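You operate a simulated robot arm through the tools that you are given. There is no shell and no other tool.

You are at the controls of a simulated robot arm. One attempt, no reset.

TASK
Move the plug marked slim from its dead socket to the grey socket.
Fine: white blanking plug into the black holder, old switch off before the move; grey socket on last and left on.

Only the result counts: the job must be done as asked and must still hold three seconds after the hand-in. Knocking over, shifting, dropping, spilling or breaking anything else fails it.

THE ROBOT
A 7-joint arm with a two-finger parallel gripper, fixed in place. Base frame: the origin is on the floor under the middle of its stand, x ahead of it, y to its left, z up. Units: m, degrees, N and s.
It reaches about 1.247 m from its shoulder. Its first joint turns from -132.0 to 132.0 degrees. Payload 3.91 kg.
The tool frame sits at the grasp point between the pads (the TCP): z along the fingers, y along the line on which they close. The tips reach 0.03 m beyond it. The gripper opens to 0.11 m. The fingers are 0.02 m wide and 0.01 m thick; the gripper's body (0.048 by 0.112 m) begins 0.055 m behind the TCP.
Orientation is that of the tool frame in the base frame, as a unit quaternion [x, y, z, w]. With the fingers straight down and closing along the base's y, the tool's x points along the base's -x, its y along +y and its z along -z.

THE INTERFACE
- The arm moves only by the tool drive_tool. Its argument "deltas" is a list of rows, each an object (a shift or turn left out is 0, a gripper value left out holds the last) with "slide": the shift along the tool's x, y, z in m, a list of three; "rot": the turn, a rotation vector about the tool's x, y, z in degrees, a list of three; "jaw": the closure, from 0 (fully open) to 1 (shut). In form: [{"slide": [dx, dy, dz], "rot": [ax, ay, az], "jaw": jaw}, ...]. A call has 1 to 20 rows; each row shifts and turns the commanded pose from where the row before left it, along the tool's axes as they then stand. A row lasts 0.2 s, in which the tool goes at most 0.05 m and 8.6 degrees; a call with a longer step from one row to the next is refused whole, and so is a gripper value outside its range. Where a pose cannot be reached the arm comes as near as it can. A force on the tool above 50 N (or 10 N above the force at the start of the call, whichever is more), or a blocked arm, ends the call early, and 0.2 s more pass. The fingers move at their own pace (about 0.108 m/s each) and stop on an object; they squeeze with about 30 N. The grip force told is the motor's: it shows also when the fingers shut on nothing. Time passes only in rows, and 0.2 s behind the last, so rows that do not move let the fingers close. The reply holds the time, the measured pose of the TCP, the force on the tool along the base axes, the opening and the grip force, in the units named above and with some noise, with the torque about the TCP (base axes, N m) and any sound that the robot's microphone picked up.
- Cameras (640 x 400 px; columns grow to the right, rows downward): "scene" is fixed at [0.4006, 0.4876, 1.8595]; the picture's right is [-0.77, -0.64, 0.00], its down [-0.37, 0.43, -0.82] and it looks along [0.53, -0.63, -0.57] (base axes); focal length 314 px, centre (320, 200). "wrist" rides on the gripper at [0.072, 0.017, -0.103] in the tool frame; the picture's right is [-0.23, 0.97, 0.00], its down [-0.76, -0.18, -0.62] and it looks along [-0.61, -0.14, 0.78] (tool axes); focal length 222 px, centre (320, 200).
- grab_frame(camera): a new picture of that camera. The clock stands still meanwhile.
- probe_pixels(camera, pixels): for up to 12 pixels [column, row] of the newest picture of that camera ("zoom" is the newest enlarged one), the place [x, y, z] in the base frame of the surface seen there, good to about 0.002 m, but the place of the scene camera against the robot may be out by one fixed shift of up to 0.018 m in any direction. The clock stands still meanwhile.
- zoom(camera, box): a new picture of the part [left, top, right, bottom] of that camera's present view, enlarged. The clock stands still meanwhile.
- finish_job(): hands the job in; it is judged then, once.

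Unless the task says otherwise, let go and move clear before handing in.

The tools are called after "Emit:" as a command line: name --argument value ..., lists and objects as JSON in quotes. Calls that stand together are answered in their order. drive_tool: Moves the arm, as the interface text tells. Its arguments: {"type":"object","properties":{"deltas":{"type":"array","items":{"type":"object","properties":{"slide":{"type":"array","items":{"type":"number"}},"rot":{"type":"array","items":{"type":"number"}},"jaw":{"type":"number"}}}}},"required":["deltas"]} The other tools are called the same way: grab_frame (camera) takes a picture; probe_pixels (camera, pixels) gives the place of the surface under pixels of a picture; zoom (camera, box) takes an enlarged picture of a part of a camera's view; finish_job () hands the job in.

At the start:

```text
time_s: 0.0
eef_pos: [0.6689, -0.1484, 1.528]
orientation: [-0.001, 1.0, 0.0, 0.001]
force: [0.7, 0.6, 0.1]
wrist_torque: [0.02, 0.0, 0.01]
gripper_width: 0.1102
grasp_force: 0.0
```

scene: 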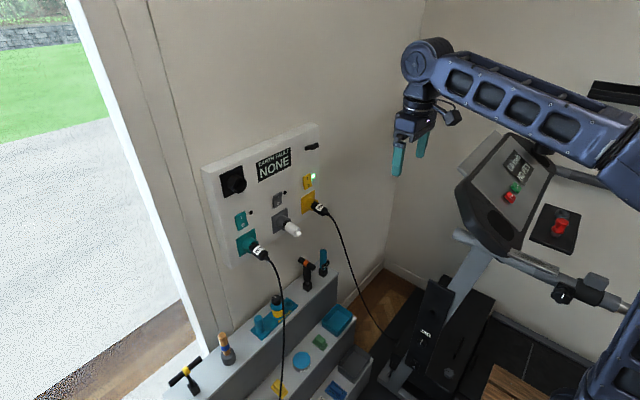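
wrist: 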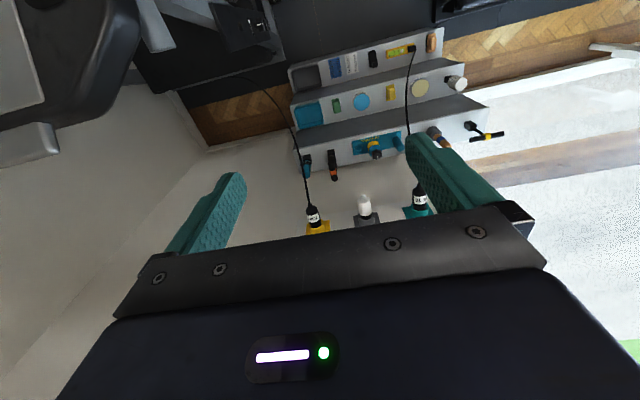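

The scene shows a wall panel with teal, grey and yellow sockets, plugs in teal (about 258,250) and yellow (318,208), and a white blanking plug in the grey one (292,229). I'll zoom in to read the labels.

Emit:
zoom --camera "scene" --box '[200, 120, 340, 270]'

Emit:
zoom --camera "scene" --box '[230, 190, 340, 270]'

Emit:
zoom --camera "wrist" --box '[280, 160, 460, 250]'

```text
2.67 times, centred on (270, 195) of scene
```

zoom: 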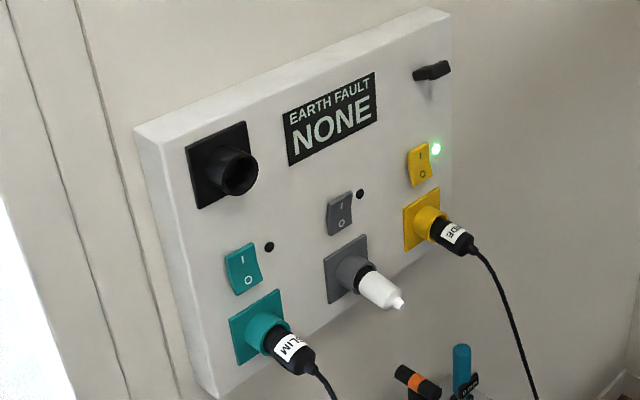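

```text
5.00 times, centred on (285, 230) of scene
```

zoom: 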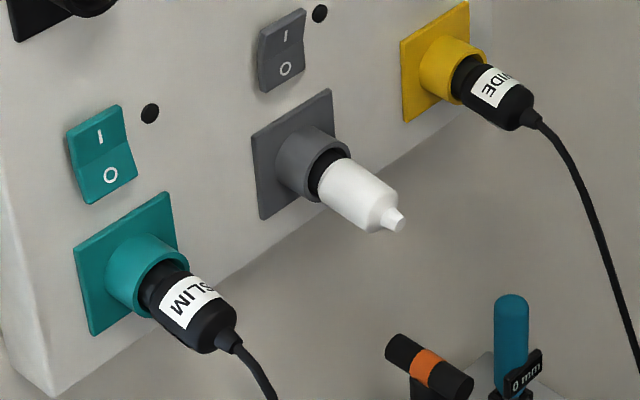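

```text
3.56 times, centred on (370, 205) of wrist
```

zoom: 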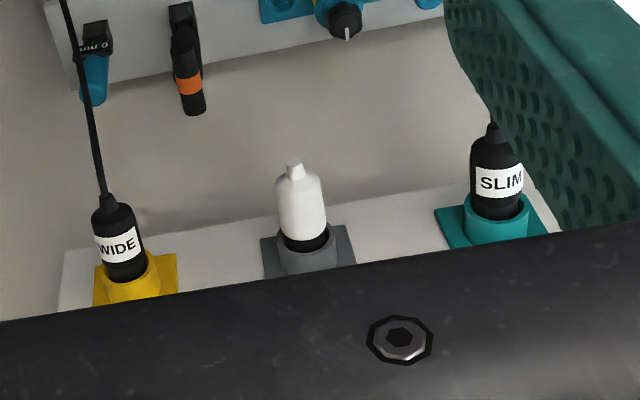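

SLIM sits in the teal socket with no lamp lit; the black holder is the empty tube at the panel's top left. I'll zoom on the switches and the holder to see rocker states, and probe positions.

Emit:
zoom --camera "scene" --box '[230, 205, 270, 230]'

Emit:
zoom --camera "scene" --box '[295, 165, 335, 190]'

Emit:
zoom --camera "scene" --box '[265, 185, 305, 210]'

Emit:
probe_pixels --camera "scene" --pixels '[[210, 165], [228, 262], [320, 130], [315, 195], [240, 182], [241, 219], [280, 200], [309, 182], [258, 252], [293, 230], [318, 208], [312, 147]]'

Emit:
probe_pixels --camera "wrist" --pixels '[[365, 200], [364, 210], [419, 200], [313, 215], [366, 219], [318, 228], [410, 212], [363, 195], [418, 190], [390, 220]]'

```text
16.00 times, centred on (250, 218) of scene
```

zoom: 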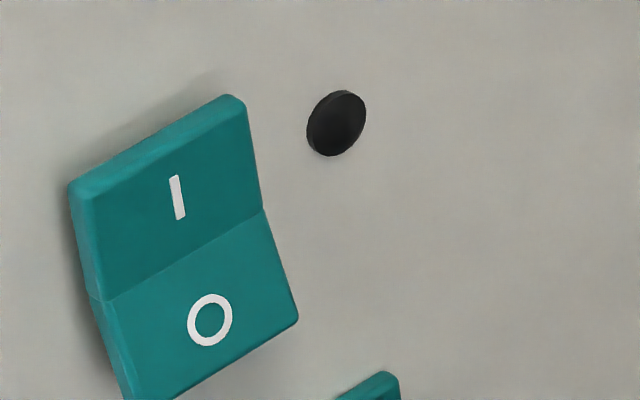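

```text
16.00 times, centred on (315, 178) of scene
```

zoom: 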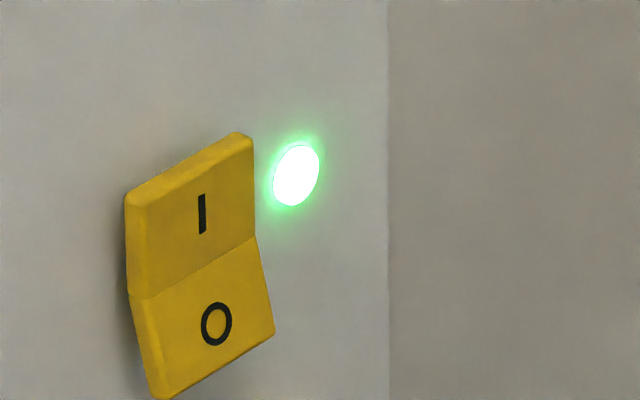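

```text
16.00 times, centred on (285, 198) of scene
```

zoom: 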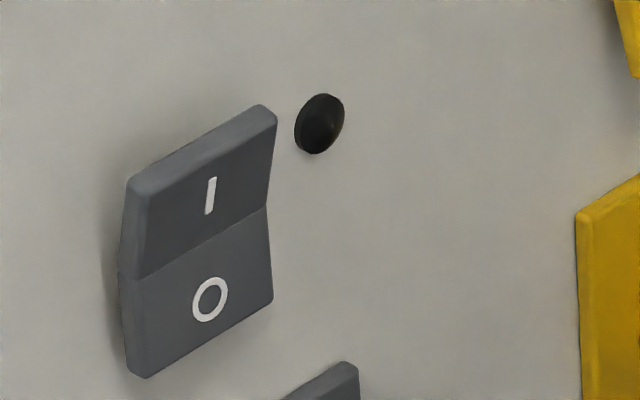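

```text
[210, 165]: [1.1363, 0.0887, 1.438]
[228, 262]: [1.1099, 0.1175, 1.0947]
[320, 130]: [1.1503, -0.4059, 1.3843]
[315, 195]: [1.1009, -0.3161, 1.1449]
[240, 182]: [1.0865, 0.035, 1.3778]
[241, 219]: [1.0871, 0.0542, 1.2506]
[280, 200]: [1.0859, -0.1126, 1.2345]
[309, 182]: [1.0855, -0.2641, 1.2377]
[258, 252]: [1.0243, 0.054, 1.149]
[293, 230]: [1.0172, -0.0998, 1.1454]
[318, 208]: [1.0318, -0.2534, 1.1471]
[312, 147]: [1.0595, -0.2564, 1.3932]
```

```text
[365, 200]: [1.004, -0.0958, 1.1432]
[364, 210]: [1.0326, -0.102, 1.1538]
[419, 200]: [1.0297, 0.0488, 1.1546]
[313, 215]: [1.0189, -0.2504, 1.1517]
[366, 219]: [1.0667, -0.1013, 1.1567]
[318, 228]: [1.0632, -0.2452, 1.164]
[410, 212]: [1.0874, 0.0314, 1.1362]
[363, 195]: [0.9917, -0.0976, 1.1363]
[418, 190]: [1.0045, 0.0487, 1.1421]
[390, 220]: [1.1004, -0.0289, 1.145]
```

The teal rocker matches the lit yellow one, with its O half standing proud, so it is on though dead. The grey rocker is the other way, so it is off. The panel faces -x at about x=1.09–1.10, so I'll tilt the hand 45° towards it and look with the wrist camera.

Emit:
drive_tool --deltas '[{"rot": [0, -7.5, 0]}, {"rot": [0, -7.5, 0]}, {"rot": [0, -7.5, 0]}, {"rot": [0, -7.5, 0]}, {"rot": [0, -7.5, 0]}, {"rot": [0, -7.5, 0]}, {"jaw": 0.0}]'

Emit:
grab_frame --camera "wrist"

Emit:
grab_frame --camera "scene"

```text
time_s: 1.6
eef_pos: [0.6684, -0.1485, 1.5287]
orientation: [0.0, 0.924, 0.0, 0.383]
force: [0.0, 0.2, 0.1]
wrist_torque: [0.01, -0.01, 0.01]
gripper_width: 0.11
grasp_force: 0.0
```

```text
taken
```

wrist: 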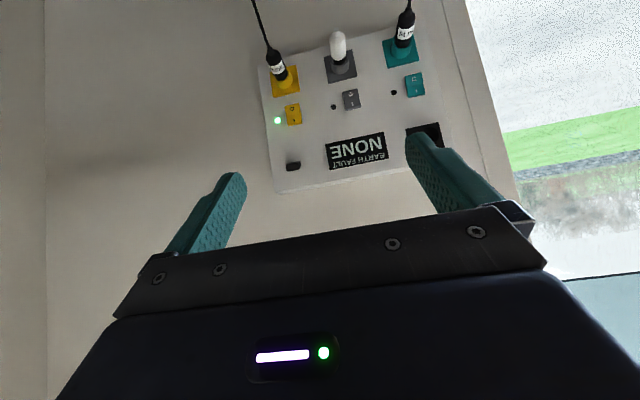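

```text
taken
```

scene: 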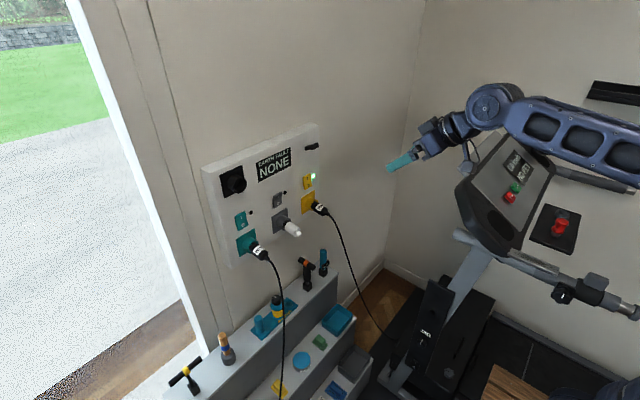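

The wrist picture now shows the whole panel with the holder half hidden behind the right finger (420,140). I'll shift left so the holder, teal and grey items come between the fingers, then measure them.

Emit:
drive_tool --deltas '[{"slide": [-0.01, 0.04, 0.004]}, {"slide": [-0.01, 0.04, 0.004]}, {"slide": [-0.01, 0.04, 0.004]}, {"slide": [-0.01, 0.04, 0.004]}, {"slide": [0, 0.02, 0]}, {}]'

Emit:
grab_frame --camera "wrist"

Emit:
zoom --camera "wrist" --box '[210, 0, 410, 125]'

Emit:
zoom --camera "wrist" --box '[210, 80, 410, 205]'

```text
time_s: 3.0
eef_pos: [0.7059, 0.0315, 1.5472]
orientation: [0.0, 0.924, 0.0, 0.383]
force: [0.0, -0.2, -0.4]
wrist_torque: [0.01, 0.01, 0.03]
gripper_width: 0.1097
grasp_force: 0.1
```

```text
taken
```

wrist: 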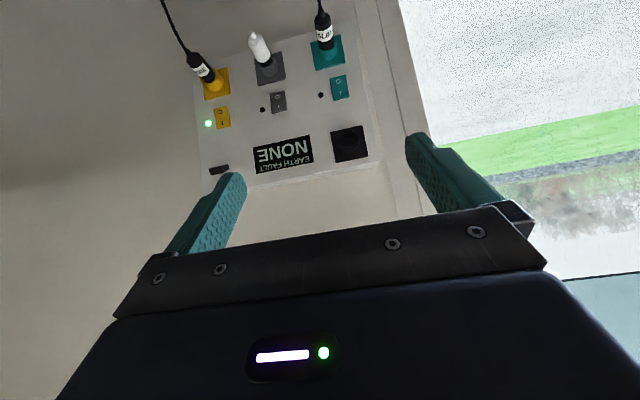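

```text
3.20 times, centred on (310, 62) of wrist
```

zoom: 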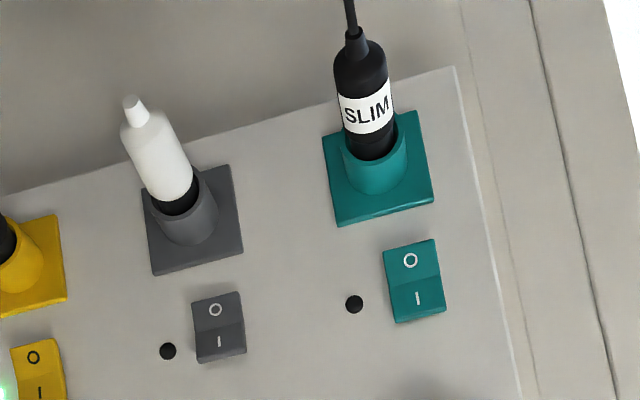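

```text
3.20 times, centred on (310, 142) of wrist
```

zoom: 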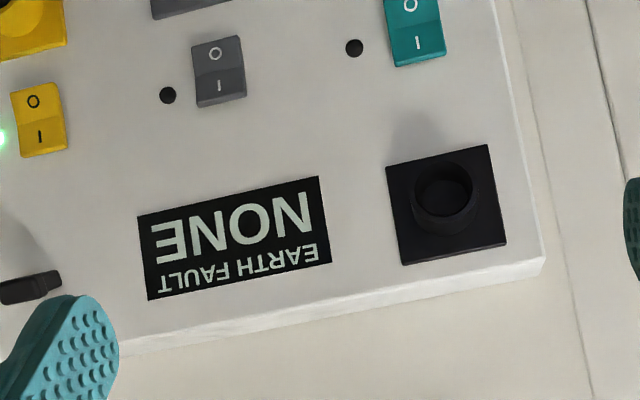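

I can now see everything; I'll probe the holder's rim and plate, and the switches, sockets and plugs in the wrist view.

Emit:
probe_pixels --camera "zoom" --pixels '[[390, 170], [487, 149], [502, 240], [405, 260], [413, 195], [474, 190], [443, 163], [447, 218], [443, 190], [445, 213], [30, 290], [380, 340]]'

Emit:
probe_pixels --camera "wrist" --pixels '[[338.4, 81.5], [340.3, 93], [331.5, 78.5], [345, 75.5], [334.5, 99.5], [347.5, 96.5], [311.9, 44.5], [336.9, 36], [343.4, 62.5], [315.6, 69.5], [325, 35], [323, 20]]'

Emit:
probe_pixels --camera "wrist" --pixels '[[277.5, 96.5], [278.5, 107], [271.5, 94.5], [284.5, 91.8], [272.8, 112], [286, 109.5], [256.5, 62.5], [281, 53], [285, 77], [258.8, 84.5], [260, 48], [251.5, 34.5]]'

```text
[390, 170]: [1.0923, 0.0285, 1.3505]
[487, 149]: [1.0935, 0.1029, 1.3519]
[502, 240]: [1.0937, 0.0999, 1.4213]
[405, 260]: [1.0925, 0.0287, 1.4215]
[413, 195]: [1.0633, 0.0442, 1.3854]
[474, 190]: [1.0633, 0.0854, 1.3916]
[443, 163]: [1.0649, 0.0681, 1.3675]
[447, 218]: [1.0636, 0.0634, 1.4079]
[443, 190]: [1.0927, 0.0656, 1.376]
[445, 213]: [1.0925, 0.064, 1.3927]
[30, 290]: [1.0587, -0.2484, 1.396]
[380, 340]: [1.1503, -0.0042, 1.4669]
```

```text
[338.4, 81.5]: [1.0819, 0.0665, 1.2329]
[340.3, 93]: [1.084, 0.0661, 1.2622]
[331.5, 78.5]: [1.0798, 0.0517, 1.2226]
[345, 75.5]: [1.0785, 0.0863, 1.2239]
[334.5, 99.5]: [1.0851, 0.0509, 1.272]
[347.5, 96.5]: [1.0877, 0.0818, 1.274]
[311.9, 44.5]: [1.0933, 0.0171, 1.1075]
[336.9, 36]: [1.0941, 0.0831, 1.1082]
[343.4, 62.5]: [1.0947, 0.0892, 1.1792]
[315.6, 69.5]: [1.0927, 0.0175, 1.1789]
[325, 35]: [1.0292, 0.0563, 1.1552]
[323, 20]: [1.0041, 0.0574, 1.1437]
```

```text
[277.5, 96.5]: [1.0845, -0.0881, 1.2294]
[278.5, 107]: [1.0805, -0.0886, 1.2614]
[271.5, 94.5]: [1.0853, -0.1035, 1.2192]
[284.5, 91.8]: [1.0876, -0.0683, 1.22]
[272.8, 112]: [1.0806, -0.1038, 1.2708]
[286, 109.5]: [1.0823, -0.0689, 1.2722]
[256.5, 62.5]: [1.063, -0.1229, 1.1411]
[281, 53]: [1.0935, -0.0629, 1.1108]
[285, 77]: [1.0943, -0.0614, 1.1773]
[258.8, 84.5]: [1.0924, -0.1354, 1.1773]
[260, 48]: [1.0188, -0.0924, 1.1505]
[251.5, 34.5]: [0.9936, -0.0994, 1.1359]
```

The wrist probes give clean geometry:

| Feature | Measured |
|---|---|
| Panel plates | x≈1.093 |
| Holder axis | y≈0.065, z≈1.387, rim x≈1.063 |
| Teal socket axis | y≈0.053, z≈1.1435 |
| Grey socket axis | y≈-0.098, z≈1.1435 |
| Teal rocker O half | proud at about [1.081, 0.0665, 1.230] |

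I'll shut the fingers and approach the teal rocker.

Emit:
drive_tool --deltas '[{"slide": [0, 0.01, 0.03], "jaw": 1.0}, {"slide": [0, 0.01, 0.04], "jaw": 1.0}, {"slide": [0, 0.01, 0.04]}, {"slide": [0, 0.005, 0.04]}, {"slide": [0, 0, 0.04]}, {"slide": [0, 0, 0.04]}, {"slide": [0, 0, 0.04]}, {"slide": [0, 0, 0.03]}, {}, {}]'

Emit:
grab_frame --camera "wrist"

Emit:
zoom --camera "wrist" --box '[220, 40, 420, 165]'

Emit:
grab_frame --camera "scene"

```text
time_s: 5.2
eef_pos: [0.9166, 0.0679, 1.3322]
orientation: [0.0, 0.924, 0.0, 0.382]
force: [-0.7, 1.0, 0.0]
wrist_torque: [0.02, -0.02, 0.02]
gripper_width: 0.0
grasp_force: 30.6
```

```text
taken
```

wrist: 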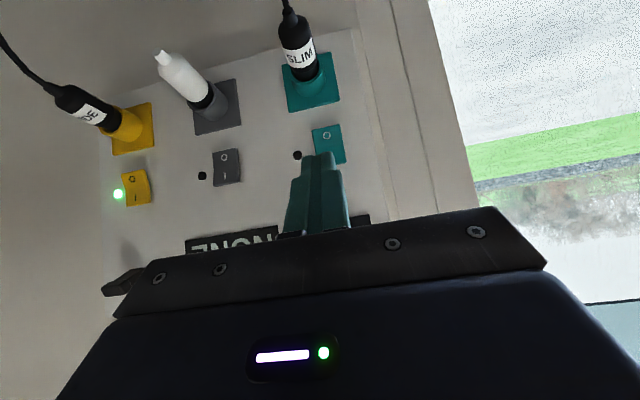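

```text
3.20 times, centred on (320, 102) of wrist
```

zoom: 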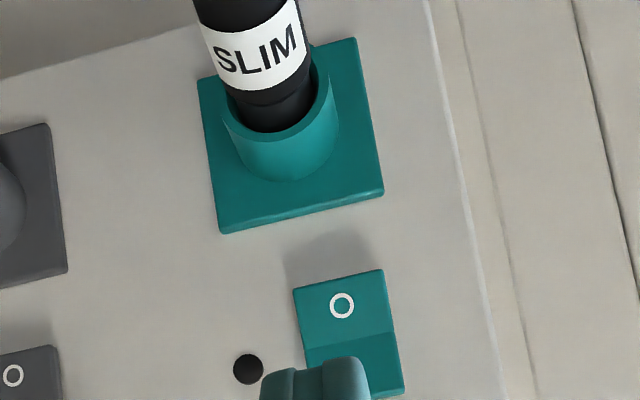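

```text
taken
```

scene: 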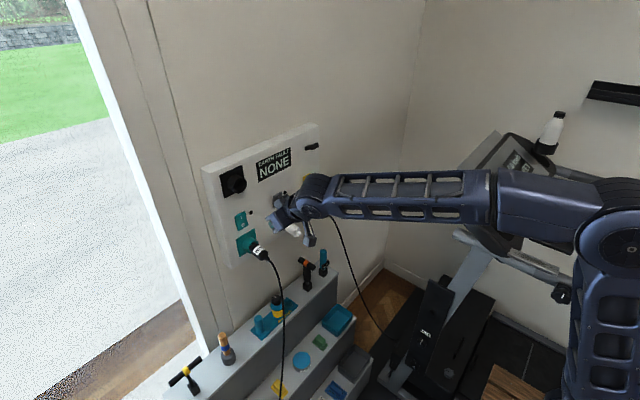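

From here the O half of the teal rocker (341,305 in the zoom) is clear, ahead of the shut fingertips. I'll probe it and the sockets again at close range.

Emit:
probe_pixels --camera "wrist" --pixels '[[326.5, 135], [313.5, 131], [338.5, 125.5], [327, 130], [329, 143], [343.5, 160], [283.5, 66.5], [330, 53.5], [338.5, 99.5], [290, 111.5]]'

Emit:
probe_pixels --camera "wrist" --pixels '[[196, 96], [235, 80], [239.5, 123], [196, 133.5], [185, 80], [163, 56], [205, 100], [223, 160], [227, 180], [298, 45], [288, 15], [303, 65]]'

```text
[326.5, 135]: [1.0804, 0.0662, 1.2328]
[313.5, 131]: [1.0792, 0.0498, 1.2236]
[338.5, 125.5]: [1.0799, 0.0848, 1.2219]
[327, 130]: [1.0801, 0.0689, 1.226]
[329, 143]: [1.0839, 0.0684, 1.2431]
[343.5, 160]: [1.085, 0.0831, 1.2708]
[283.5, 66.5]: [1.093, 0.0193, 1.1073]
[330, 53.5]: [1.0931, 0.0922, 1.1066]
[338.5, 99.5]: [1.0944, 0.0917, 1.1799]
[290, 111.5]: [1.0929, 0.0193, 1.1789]
```

```text
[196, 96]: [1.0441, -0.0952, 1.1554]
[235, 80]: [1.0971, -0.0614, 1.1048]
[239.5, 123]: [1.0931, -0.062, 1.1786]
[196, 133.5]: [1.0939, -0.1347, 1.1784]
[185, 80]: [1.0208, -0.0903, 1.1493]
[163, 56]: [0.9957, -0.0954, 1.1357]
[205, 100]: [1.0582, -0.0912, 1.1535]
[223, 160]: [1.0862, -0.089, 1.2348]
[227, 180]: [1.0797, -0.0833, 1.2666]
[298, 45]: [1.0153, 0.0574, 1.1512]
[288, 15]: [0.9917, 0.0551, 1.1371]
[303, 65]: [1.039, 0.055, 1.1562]
```

The rocker's O half is at [1.080, 0.067, 1.229] with y centre 0.067. With a 45° tilt the tip edge leads the TCP by (+0.028, -0.014), so I'll go to a pre-press pose at about (1.035, 0.067, 1.243).

Emit:
drive_tool --deltas '[{"slide": [-0.0051, 0, 0.0367]}, {"slide": [-0.0051, 0, 0.0367]}, {"slide": [-0.0051, 0, 0.0367]}, {"slide": [-0.0051, -0.001, 0.0367]}, {}]'

Emit:
grab_frame --camera "wrist"

Emit:
zoom --camera "scene" --box '[220, 180, 340, 260]'

```text
time_s: 6.4
eef_pos: [1.0369, 0.0645, 1.2454]
orientation: [0.0, 0.924, 0.0, 0.383]
force: [-0.5, -0.3, 0.0]
wrist_torque: [-0.04, 0.02, -0.04]
gripper_width: 0.0
grasp_force: 30.0
```

```text
taken
```

wrist: 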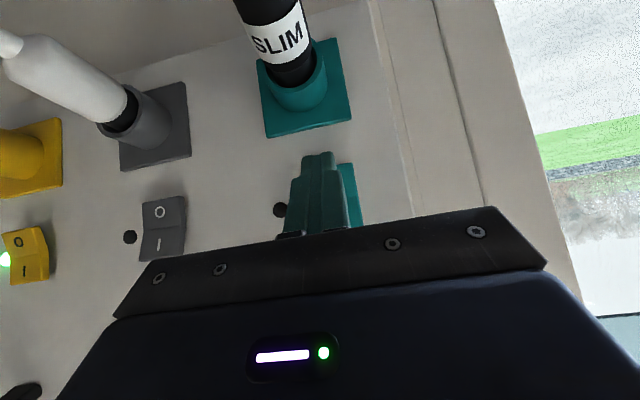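

```text
5.00 times, centred on (280, 220) of scene
```

zoom: 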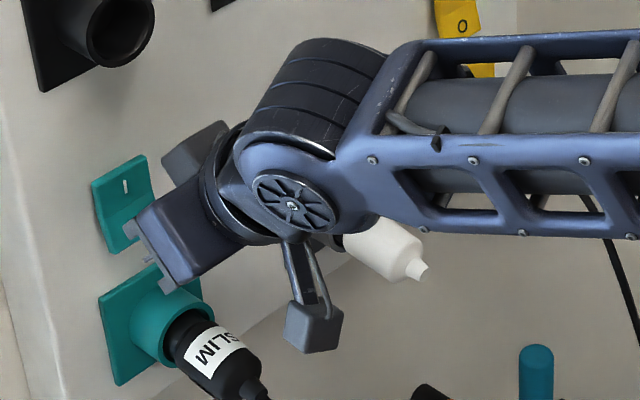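

I'm about 15 mm short of the rocker and 2 mm low in y. I'll correct y and press slowly along +x, watching the force and sound.

Emit:
drive_tool --deltas '[{"slide": [-0.002, 0.002, 0.004]}, {"slide": [-0.0021, 0, 0.0021]}, {"slide": [-0.0021, 0, 0.0021]}, {"slide": [-0.0014, 0, 0.0014]}, {"slide": [-0.0014, 0, 0.0014]}, {"slide": [-0.0014, 0, 0.0014]}, {"slide": [-0.0014, 0, 0.0014]}, {}]'

```text
time_s: 8.2
eef_pos: [1.0557, 0.0666, 1.243]
orientation: [0.0, 0.924, 0.0, 0.383]
force: [0.5, -0.7, 0.1]
wrist_torque: [-0.02, 0.0, -0.04]
gripper_width: 0.0
grasp_force: 29.8
```

At x=1.0557 there is no force and no sound yet, so I'll keep pressing a few more millimetres.

Emit:
drive_tool --deltas '[{"slide": [-0.0014, 0, 0.0014]}, {"slide": [-0.0014, 0, 0.0014]}, {"slide": [-0.0014, 0, 0.0014]}]'

Emit:
grab_frame --camera "wrist"

```text
time_s: 9.0
eef_pos: [1.0568, 0.0675, 1.2419]
orientation: [0.001, 0.925, -0.001, 0.379]
force: [-27.7, -2.6, 5.9]
wrist_torque: [-0.12, 0.24, -0.05]
gripper_width: 0.0001
grasp_force: 29.7
stopped in row 3: the force on the tool passed its limit at 56 N (the readings are from after the stop); the commanded pose is now the measured one
```

```text
taken
```

wrist: 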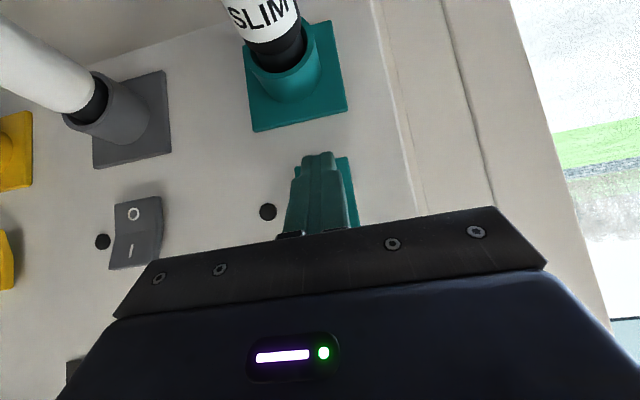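

Contact came at x≈1.057 and the force limit tripped at 56 N, with no sound reported. I'll back off and check whether the rocker flipped.

Emit:
drive_tool --deltas '[{"slide": [0.005, 0, -0.005]}, {"slide": [0.01, 0, -0.02]}, {"slide": [0, 0, -0.04]}, {"slide": [0, 0, -0.04]}, {}]'

Emit:
grab_frame --camera "wrist"

Emit:
zoom --camera "scene" --box '[225, 195, 275, 230]'

Emit:
zoom --camera "wrist" --box '[260, 80, 400, 165]'

```text
time_s: 10.2
eef_pos: [0.9748, 0.0671, 1.3023]
orientation: [0.0, 0.925, 0.0, 0.38]
force: [0.0, -1.3, 0.1]
wrist_torque: [-0.01, 0.0, 0.0]
gripper_width: 0.0001
grasp_force: 29.9
```

```text
taken
```

wrist: 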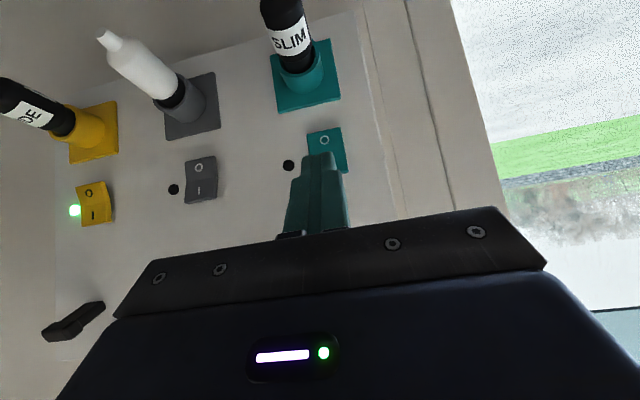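

```text
11.43 times, centred on (250, 212) of scene
```

zoom: 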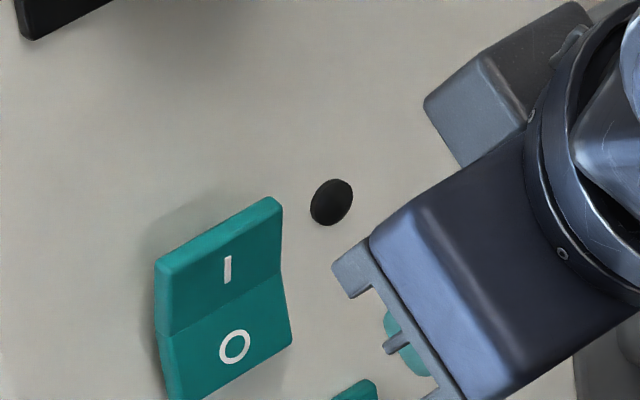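

```text
4.57 times, centred on (330, 122) of wrist
```

zoom: 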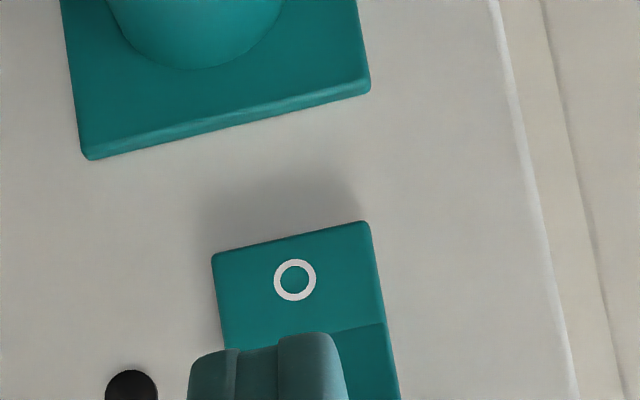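

In the scene zoom the teal rocker's silhouette has changed: the I half now stands out like the grey one's. I'll confirm with depth probes.

Emit:
probe_pixels --camera "zoom" --pixels '[[290, 240], [235, 262], [350, 230], [295, 300], [300, 322], [375, 340]]'

Emit:
probe_pixels --camera "scene" --pixels '[[244.8, 218.8], [245.5, 226], [244, 215.5], [240, 219]]'

Emit:
zoom --camera "scene" --box '[200, 120, 340, 210]'

```text
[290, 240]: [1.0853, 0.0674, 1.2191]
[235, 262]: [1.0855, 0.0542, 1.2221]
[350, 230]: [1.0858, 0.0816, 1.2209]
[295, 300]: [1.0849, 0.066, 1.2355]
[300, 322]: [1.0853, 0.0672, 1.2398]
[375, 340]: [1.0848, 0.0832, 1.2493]
```

```text
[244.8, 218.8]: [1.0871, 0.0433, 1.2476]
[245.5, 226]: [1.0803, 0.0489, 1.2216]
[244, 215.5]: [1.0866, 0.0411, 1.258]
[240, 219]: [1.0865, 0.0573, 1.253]
```

```text
4.44 times, centred on (270, 165) of scene
```

zoom: 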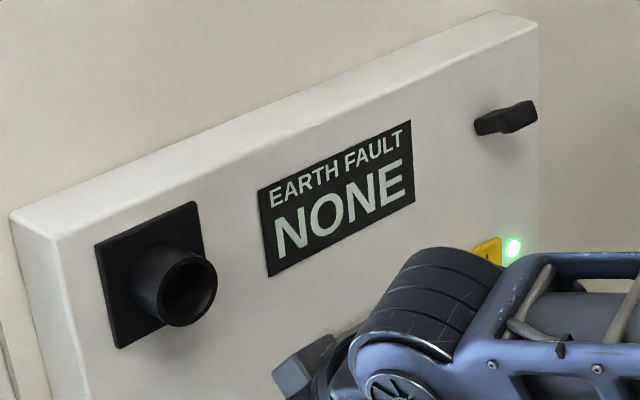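

The O half now lies flat at x=1.085 where it was 1.079, so the teal switch is off and the fault display still reads NONE. Next is the white plug: I'll open part-way and hover above and behind it.

Emit:
drive_tool --deltas '[{"slide": [0.0, -0.0328, 0.0], "jaw": 0.25}, {"slide": [0.0144, -0.0328, 0.0032], "rot": [0, -0.3, 0]}, {"slide": [0.0144, -0.0328, 0.0032]}, {"slide": [0.0144, -0.0328, 0.0032]}, {"slide": [0.0144, -0.0328, 0.0032]}, {"slide": [0.0144, 0, 0.0032]}, {}]'

Emit:
grab_frame --camera "wrist"

Emit:
zoom --camera "wrist" --box '[220, 20, 420, 145]'

```text
time_s: 11.8
eef_pos: [0.9348, -0.0947, 1.2419]
orientation: [-0.001, 0.924, 0.0, 0.382]
force: [-0.5, -0.2, 0.0]
wrist_torque: [0.03, 0.02, 0.0]
gripper_width: 0.0825
grasp_force: 0.1
```

```text
taken
```

wrist: 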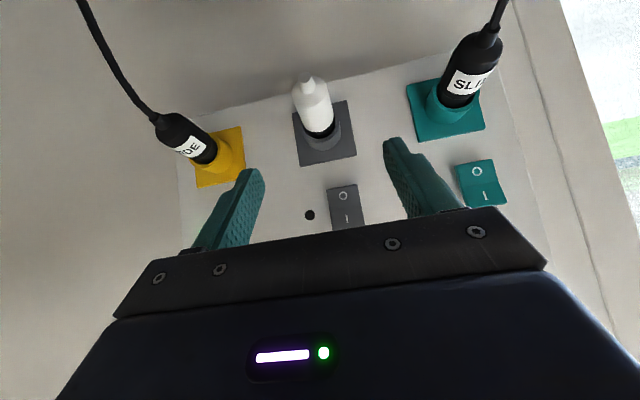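

```text
3.20 times, centred on (320, 82) of wrist
```

zoom: 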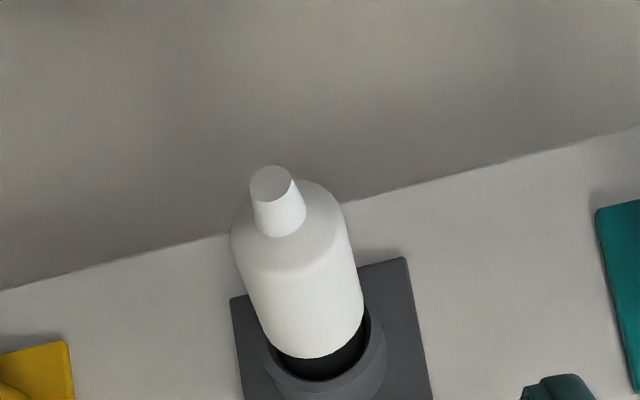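

The white plug sits between the open fingers in this view. I'll probe its outline to fix its axis, length and diameter.

Emit:
probe_pixels --camera "zoom" --pixels '[[272, 182], [283, 210], [236, 245], [335, 210], [285, 250], [300, 300], [258, 310], [352, 275], [310, 345], [277, 345], [360, 320], [318, 374]]'

Emit:
probe_pixels --camera "wrist" --pixels '[[295, 117], [346, 102], [354.5, 154], [302, 163.5], [320, 147], [306, 135], [339, 125], [344, 193], [347, 215], [320, 142]]'

```text
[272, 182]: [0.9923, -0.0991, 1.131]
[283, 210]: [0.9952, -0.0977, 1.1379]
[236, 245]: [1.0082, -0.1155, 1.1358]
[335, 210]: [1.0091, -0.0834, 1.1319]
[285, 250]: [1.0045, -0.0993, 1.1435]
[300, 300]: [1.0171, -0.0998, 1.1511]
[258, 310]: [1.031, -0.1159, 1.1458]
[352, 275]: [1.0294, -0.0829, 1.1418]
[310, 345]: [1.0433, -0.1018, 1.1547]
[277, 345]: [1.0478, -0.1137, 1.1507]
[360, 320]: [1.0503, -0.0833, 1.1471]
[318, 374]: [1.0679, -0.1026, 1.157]
```

```text
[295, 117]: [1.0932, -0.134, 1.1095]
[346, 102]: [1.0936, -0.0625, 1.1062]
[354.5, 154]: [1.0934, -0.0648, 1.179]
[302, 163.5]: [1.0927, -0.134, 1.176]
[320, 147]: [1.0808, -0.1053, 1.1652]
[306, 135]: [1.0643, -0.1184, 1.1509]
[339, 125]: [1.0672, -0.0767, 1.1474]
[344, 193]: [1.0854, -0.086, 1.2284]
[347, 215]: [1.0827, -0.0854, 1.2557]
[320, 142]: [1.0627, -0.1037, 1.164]
```

The white body spans x≈1.003–1.050 with a radius of about 0.0165 and y≈-0.0995. The tail nub reads z≈1.132 against a socket centre of 1.143, which suggests the plug droops a few degrees. I'll check from the scene camera.

Emit:
zoom --camera "scene" --box '[265, 195, 335, 250]'

Emit:
zoom --camera "scene" --box '[225, 220, 281, 265]'

Emit:
probe_pixels --camera "zoom" --pixels '[[200, 100], [250, 180], [300, 230], [340, 255], [380, 280], [420, 320]]'

```text
7.27 times, centred on (300, 222) of scene
```

zoom: 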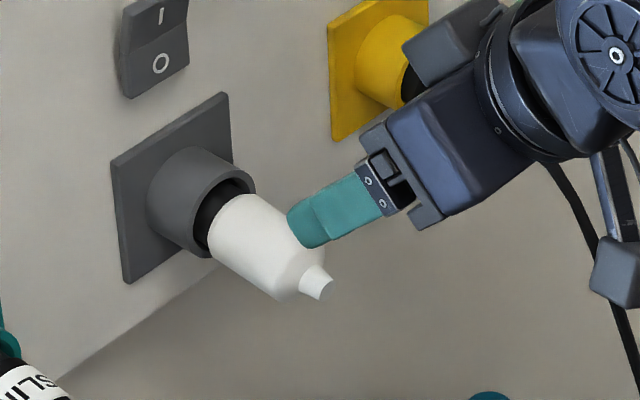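

```text
8.89 times, centred on (253, 242) of scene
```

zoom: 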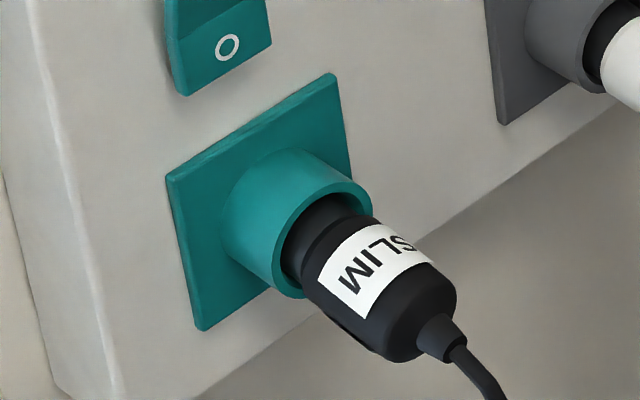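

```text
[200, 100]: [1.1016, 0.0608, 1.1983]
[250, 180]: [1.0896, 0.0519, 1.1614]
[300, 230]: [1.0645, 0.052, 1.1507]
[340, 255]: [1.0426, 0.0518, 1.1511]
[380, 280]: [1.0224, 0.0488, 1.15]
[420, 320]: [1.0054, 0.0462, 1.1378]
```

Comparing image slopes, the tubes run at about 28° and the plugs at about 37°, so the plugs hang about 8° nose-up in sockets with slack. I'll slide the fingers down either side of the white body, aiming at (1.022, -0.0995, 1.1365).

Emit:
drive_tool --deltas '[{"slide": [0.003, -0.0048, 0.0341]}, {"slide": [0.003, 0, 0.0341]}, {"slide": [0.003, 0, 0.0341]}, {"slide": [0.0039, 0, 0.0339]}, {}, {}]'

Emit:
grab_frame --camera "wrist"

Emit:
zoom --camera "scene" --box '[255, 190, 325, 245]'

```text
time_s: 13.2
eef_pos: [1.0243, -0.098, 1.1353]
orientation: [0.0, 0.924, 0.0, 0.382]
force: [-0.7, -0.1, -0.4]
wrist_torque: [0.03, -0.02, -0.03]
gripper_width: 0.0826
grasp_force: 0.1
```

```text
taken
```

wrist: 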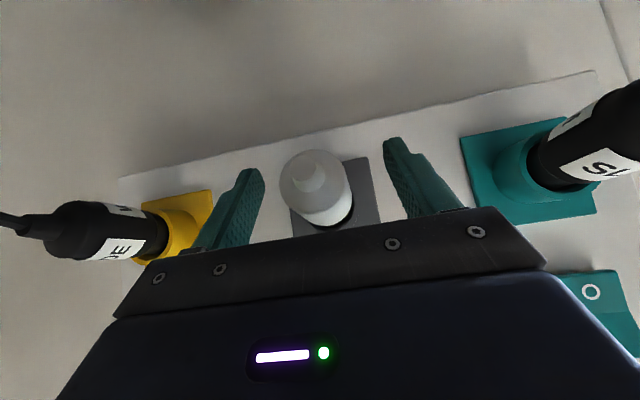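

```text
7.27 times, centred on (290, 218) of scene
```

zoom: 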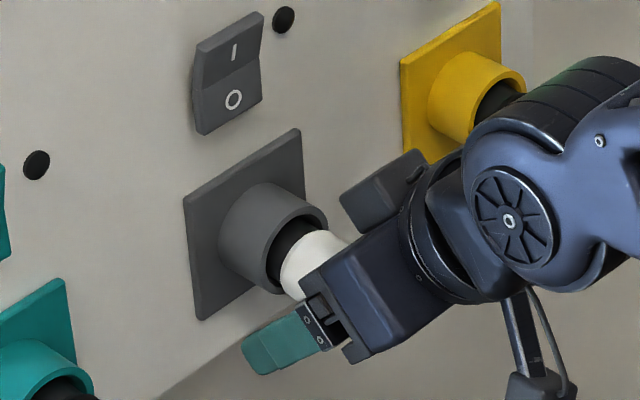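

The fingers now straddle the plug (nub at 313,170 in the wrist view). I'll probe the nub and body once more at close range before closing.

Emit:
zoom --camera "wrist" --box '[240, 120, 400, 220]'

Emit:
probe_pixels --camera "wrist" --pixels '[[311, 170], [282, 180], [344, 170], [313, 205], [325, 215], [292, 205], [350, 190], [350, 205], [253, 175], [390, 145]]'

```text
4.00 times, centred on (320, 170) of wrist
```

zoom: 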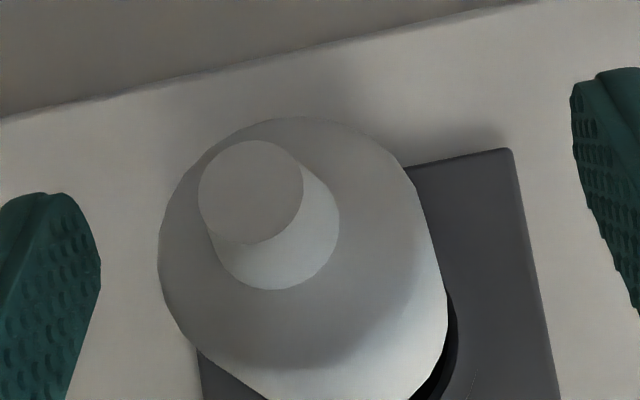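

```text
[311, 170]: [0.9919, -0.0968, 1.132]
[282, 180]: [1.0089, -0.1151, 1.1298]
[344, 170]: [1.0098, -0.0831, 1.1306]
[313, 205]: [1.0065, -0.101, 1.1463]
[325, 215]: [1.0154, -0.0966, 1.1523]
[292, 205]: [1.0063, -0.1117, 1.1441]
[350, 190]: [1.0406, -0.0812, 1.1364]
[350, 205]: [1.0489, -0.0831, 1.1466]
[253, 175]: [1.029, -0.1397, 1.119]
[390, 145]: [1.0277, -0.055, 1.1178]
```

The plug's centre is y≈-0.099 against a finger midpoint of -0.0974, so I'll nudge -0.0015 in y and close.

Emit:
drive_tool --deltas '[{"slide": [0, -0.0015, 0]}, {"jaw": 0.6}, {"jaw": 0.68}, {"jaw": 1.0}, {}, {}]'

Emit:
grab_frame --camera "wrist"

```text
time_s: 14.6
eef_pos: [1.0235, -0.1006, 1.1356]
orientation: [0.0, 0.924, 0.0, 0.382]
force: [-0.5, 0.4, -0.5]
wrist_torque: [0.0, 0.04, 0.01]
gripper_width: 0.036
grasp_force: 30.0
```

```text
taken
```

wrist: 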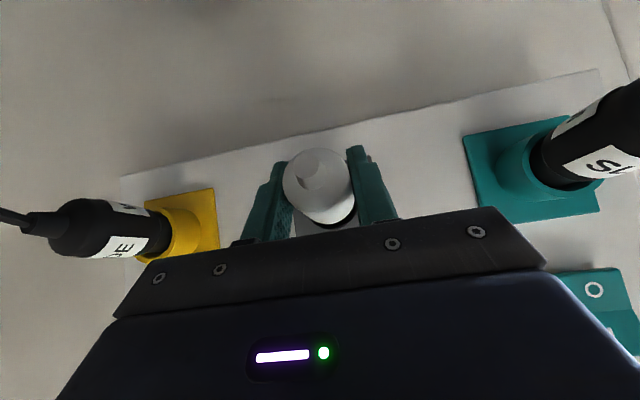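

The grip is firm at 0.036 m width and 30 N. Now I'll pull straight out along -x in small steps and read the force.

Emit:
drive_tool --deltas '[{"slide": [0.0028, 0, -0.0028]}, {"slide": [0.0028, 0, -0.0028]}, {"slide": [0.0028, 0, -0.0028]}, {"slide": [0.0028, 0, -0.0028]}, {}]'

Emit:
grab_frame --camera "wrist"

```text
time_s: 15.8
eef_pos: [1.0057, -0.1012, 1.136]
orientation: [0.0, 0.924, 0.0, 0.382]
force: [0.0, -0.6, -4.0]
wrist_torque: [-0.01, 0.3, -0.01]
gripper_width: 0.036
grasp_force: 30.4
```

```text
taken
```

wrist: 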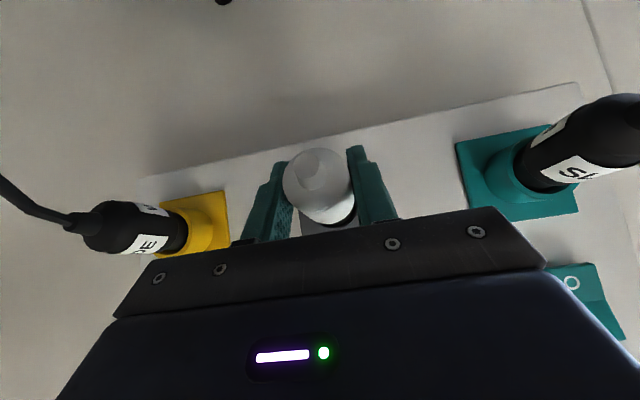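

The plug moves with the hand under a light force (-4 N in z). I'll keep pulling until it is well clear of the rim.

Emit:
drive_tool --deltas '[{"slide": [0.0057, 0, -0.0057]}, {"slide": [0.0057, 0, -0.0057]}, {"slide": [0.0071, 0, -0.0071]}, {"slide": [0.0071, 0, -0.0071]}, {"slide": [0.0106, 0, -0.0106]}, {"slide": [0.0106, 0, -0.0106]}, {}]'

Emit:
grab_frame --camera "wrist"

Emit:
zoom --camera "scene" --box '[240, 160, 360, 250]'

```text
time_s: 17.4
eef_pos: [0.9405, -0.1036, 1.1371]
orientation: [0.0, 0.924, 0.0, 0.382]
force: [-1.5, -0.1, -0.6]
wrist_torque: [-0.01, 0.04, 0.01]
gripper_width: 0.0361
grasp_force: 30.1
```

```text
taken
```

wrist: 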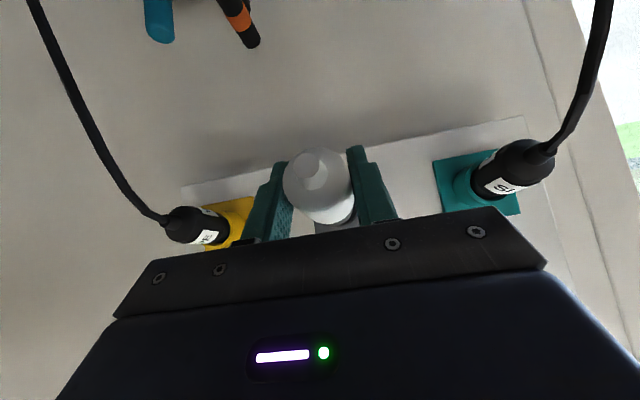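

```text
4.44 times, centred on (300, 205) of scene
```

zoom: 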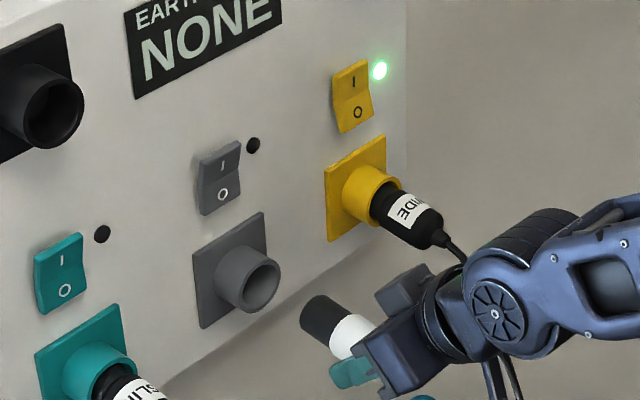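

The white plug is out and held, with its black shaft showing at (325,320) in the zoom. I'll probe its ends for tilt and take still readings to average out the pose noise.

Emit:
zoom --camera "scene" --box '[280, 205, 350, 255]'

Emit:
drive_tool --deltas '[{}]'

Emit:
drive_tool --deltas '[{}]'

Emit:
drive_tool --deltas '[{}]'

```text
8.00 times, centred on (315, 230) of scene
```

zoom: 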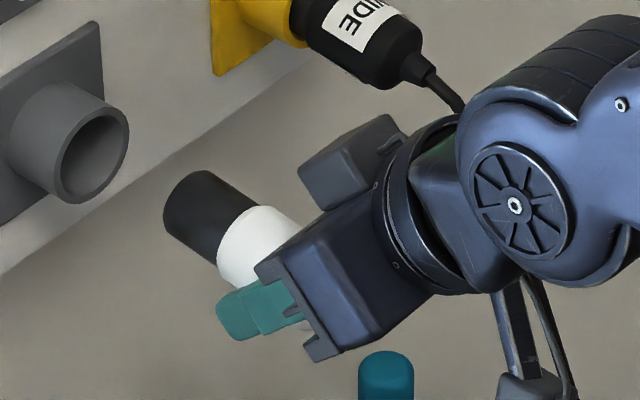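

```text
time_s: 17.8
eef_pos: [0.9409, -0.1035, 1.1357]
orientation: [0.0, 0.924, 0.0, 0.382]
force: [0.1, -0.4, -0.3]
wrist_torque: [0.0, 0.03, 0.01]
gripper_width: 0.0363
grasp_force: 30.5
```

```text
time_s: 18.2
eef_pos: [0.9397, -0.103, 1.136]
orientation: [0.001, 0.924, 0.0, 0.381]
force: [-0.5, 0.0, -1.5]
wrist_torque: [0.0, 0.0, -0.04]
gripper_width: 0.0362
grasp_force: 30.1
```

```text
time_s: 18.6
eef_pos: [0.9408, -0.1038, 1.1362]
orientation: [-0.001, 0.924, 0.0, 0.382]
force: [-1.0, 0.6, -1.1]
wrist_torque: [0.02, 0.03, -0.01]
gripper_width: 0.0361
grasp_force: 30.2
```

Pose noise is about 0.5 mm; the hand is at (0.9404, -0.1034, 1.1362). I'll probe the shaft and body to find the plug's tilt in the grip.

Emit:
zoom --camera "scene" --box '[290, 215, 330, 245]'

Emit:
probe_pixels --camera "scene" --pixels '[[299, 223.5], [303, 226.3], [307, 229], [297, 228], [301, 231], [305, 234], [296, 232.5], [299, 234.5], [302, 236.8], [297, 225.5]]'

Emit:
zoom --camera "wrist" --box '[240, 120, 400, 220]'

```text
13.33 times, centred on (310, 230) of scene
```

zoom: 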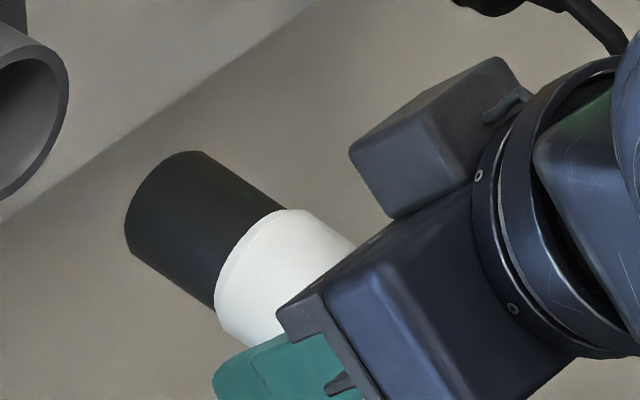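

```text
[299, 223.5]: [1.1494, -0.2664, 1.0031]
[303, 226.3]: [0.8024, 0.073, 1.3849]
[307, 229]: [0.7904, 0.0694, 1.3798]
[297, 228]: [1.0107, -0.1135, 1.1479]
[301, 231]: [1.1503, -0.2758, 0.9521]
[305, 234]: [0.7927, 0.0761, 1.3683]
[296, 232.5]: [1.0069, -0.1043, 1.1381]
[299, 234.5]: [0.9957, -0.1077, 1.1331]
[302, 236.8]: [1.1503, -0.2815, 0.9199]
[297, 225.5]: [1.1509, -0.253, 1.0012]
```

```text
4.00 times, centred on (320, 170) of wrist
```

zoom: 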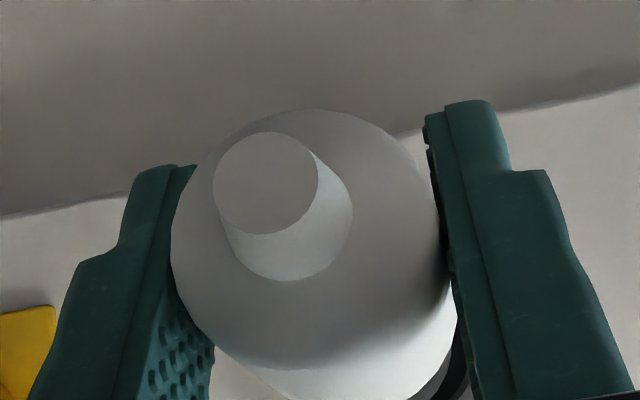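

The scene probe used an old frame, so those figures are void. I'll re-zoom and probe the enlarged picture instead.

Emit:
zoom --camera "scene" --box '[290, 215, 330, 245]'

Emit:
probe_pixels --camera "zoom" --pixels '[[202, 158], [240, 183], [275, 207], [300, 215], [345, 243], [165, 200], [205, 227], [235, 247], [260, 262], [135, 248], [170, 273], [208, 298]]'

```text
13.33 times, centred on (310, 230) of scene
```

zoom: 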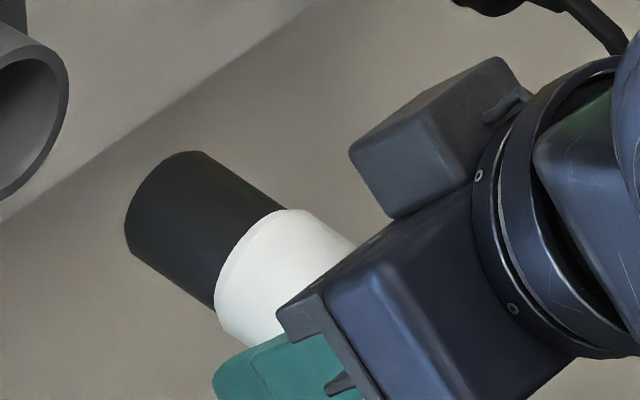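

```text
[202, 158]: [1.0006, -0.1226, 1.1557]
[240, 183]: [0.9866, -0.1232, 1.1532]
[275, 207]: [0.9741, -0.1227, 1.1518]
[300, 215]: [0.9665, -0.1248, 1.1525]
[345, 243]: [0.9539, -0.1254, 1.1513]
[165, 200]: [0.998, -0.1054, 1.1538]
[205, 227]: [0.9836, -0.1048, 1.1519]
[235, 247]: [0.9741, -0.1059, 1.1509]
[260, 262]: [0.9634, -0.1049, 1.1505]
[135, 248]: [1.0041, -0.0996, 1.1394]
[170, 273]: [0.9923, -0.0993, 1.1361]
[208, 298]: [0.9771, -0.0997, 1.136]
```

The probes put the plug 6–7° nose-up in the grip, with its shaft front about 0.066 m ahead of the TCP. I'll turn the hand 6.5° to level it and carry it, clear of the panel, to in front of the holder.

Emit:
drive_tool --deltas '[{"rot": [0, 6.5, 0]}, {"slide": [-0.01474, 0.01684, -0.0202]}, {"slide": [-0.01474, 0.01684, -0.0202]}, {"slide": [-0.01474, 0.01684, -0.0202]}, {"slide": [-0.01474, 0.01684, -0.0202]}, {"slide": [-0.01474, 0.01684, -0.0202]}, {"slide": [-0.01474, 0.01684, -0.0202]}, {"slide": [-0.01474, 0.01684, -0.0202]}, {"slide": [-0.01474, 0.01684, -0.0202]}, {"slide": [-0.01474, 0.01684, -0.0202]}, {"slide": [-0.01474, 0.01684, -0.0202]}, {}, {}]'

Emit:
grab_frame --camera "wrist"

Emit:
grab_frame --camera "scene"

Emit:
zoom --camera "scene" --box '[215, 155, 285, 205]'

```text
time_s: 21.4
eef_pos: [0.9292, 0.0649, 1.3849]
orientation: [0.0, 0.944, 0.0, 0.329]
force: [0.5, 0.4, 0.3]
wrist_torque: [0.01, 0.01, 0.03]
gripper_width: 0.0002
grasp_force: 30.3
```

```text
taken
```

wrist: 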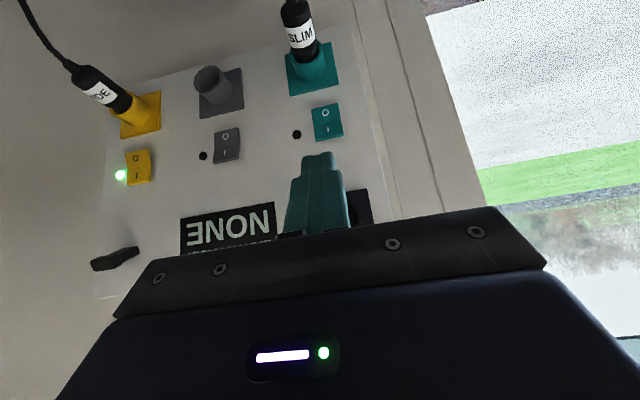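

```text
taken
```

scene: 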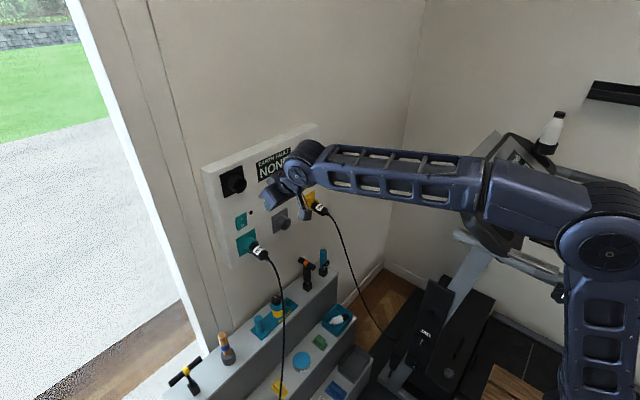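

```text
8.00 times, centred on (250, 180) of scene
```

zoom: 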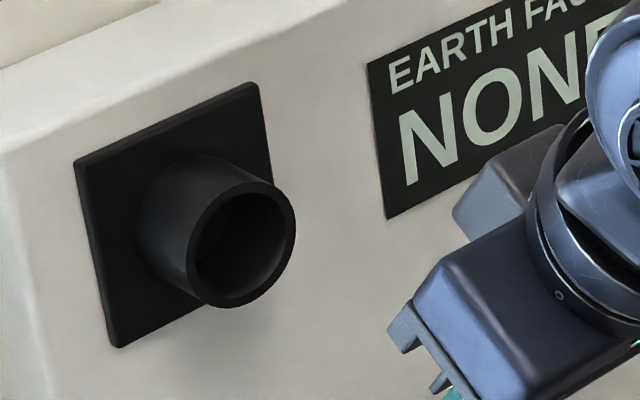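

The gripper now reads 0.0002 m: the white plug slipped out during the carry. In the scene a white object lies in the teal tray near (338,320), so I'll look there before moving again.

Emit:
zoom --camera "scene" --box '[295, 290, 375, 350]'

Emit:
probe_pixels --camera "zoom" --pixels '[[320, 200], [340, 210], [300, 200], [260, 180], [400, 180]]'

Emit:
zoom --camera "scene" --box '[160, 230, 400, 400]'

```text
6.67 times, centred on (335, 320) of scene
```

zoom: 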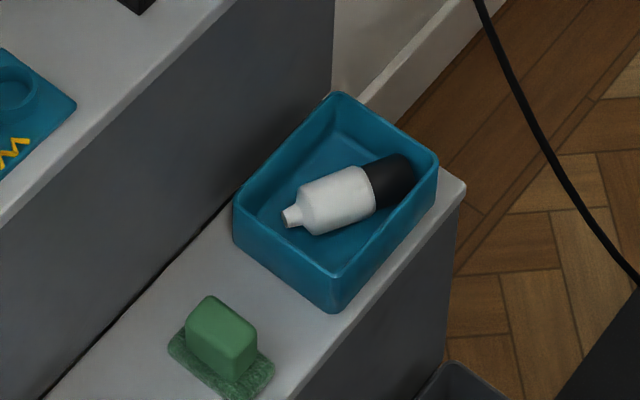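

```text
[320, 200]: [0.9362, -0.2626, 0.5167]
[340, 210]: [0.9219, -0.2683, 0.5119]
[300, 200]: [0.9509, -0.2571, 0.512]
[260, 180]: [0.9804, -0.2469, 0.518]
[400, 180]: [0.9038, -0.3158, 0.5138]
```

```text
2.35 times, centred on (280, 315) of scene
```

zoom: 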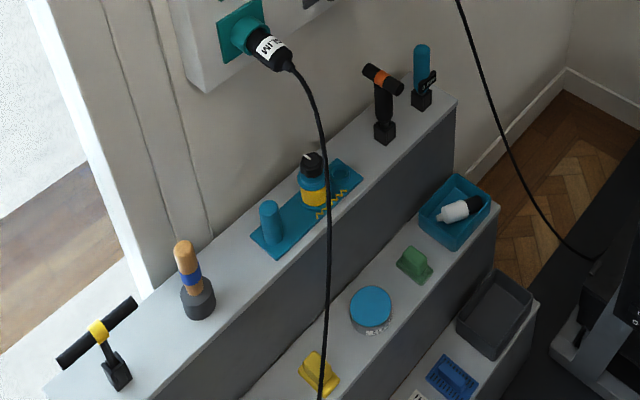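

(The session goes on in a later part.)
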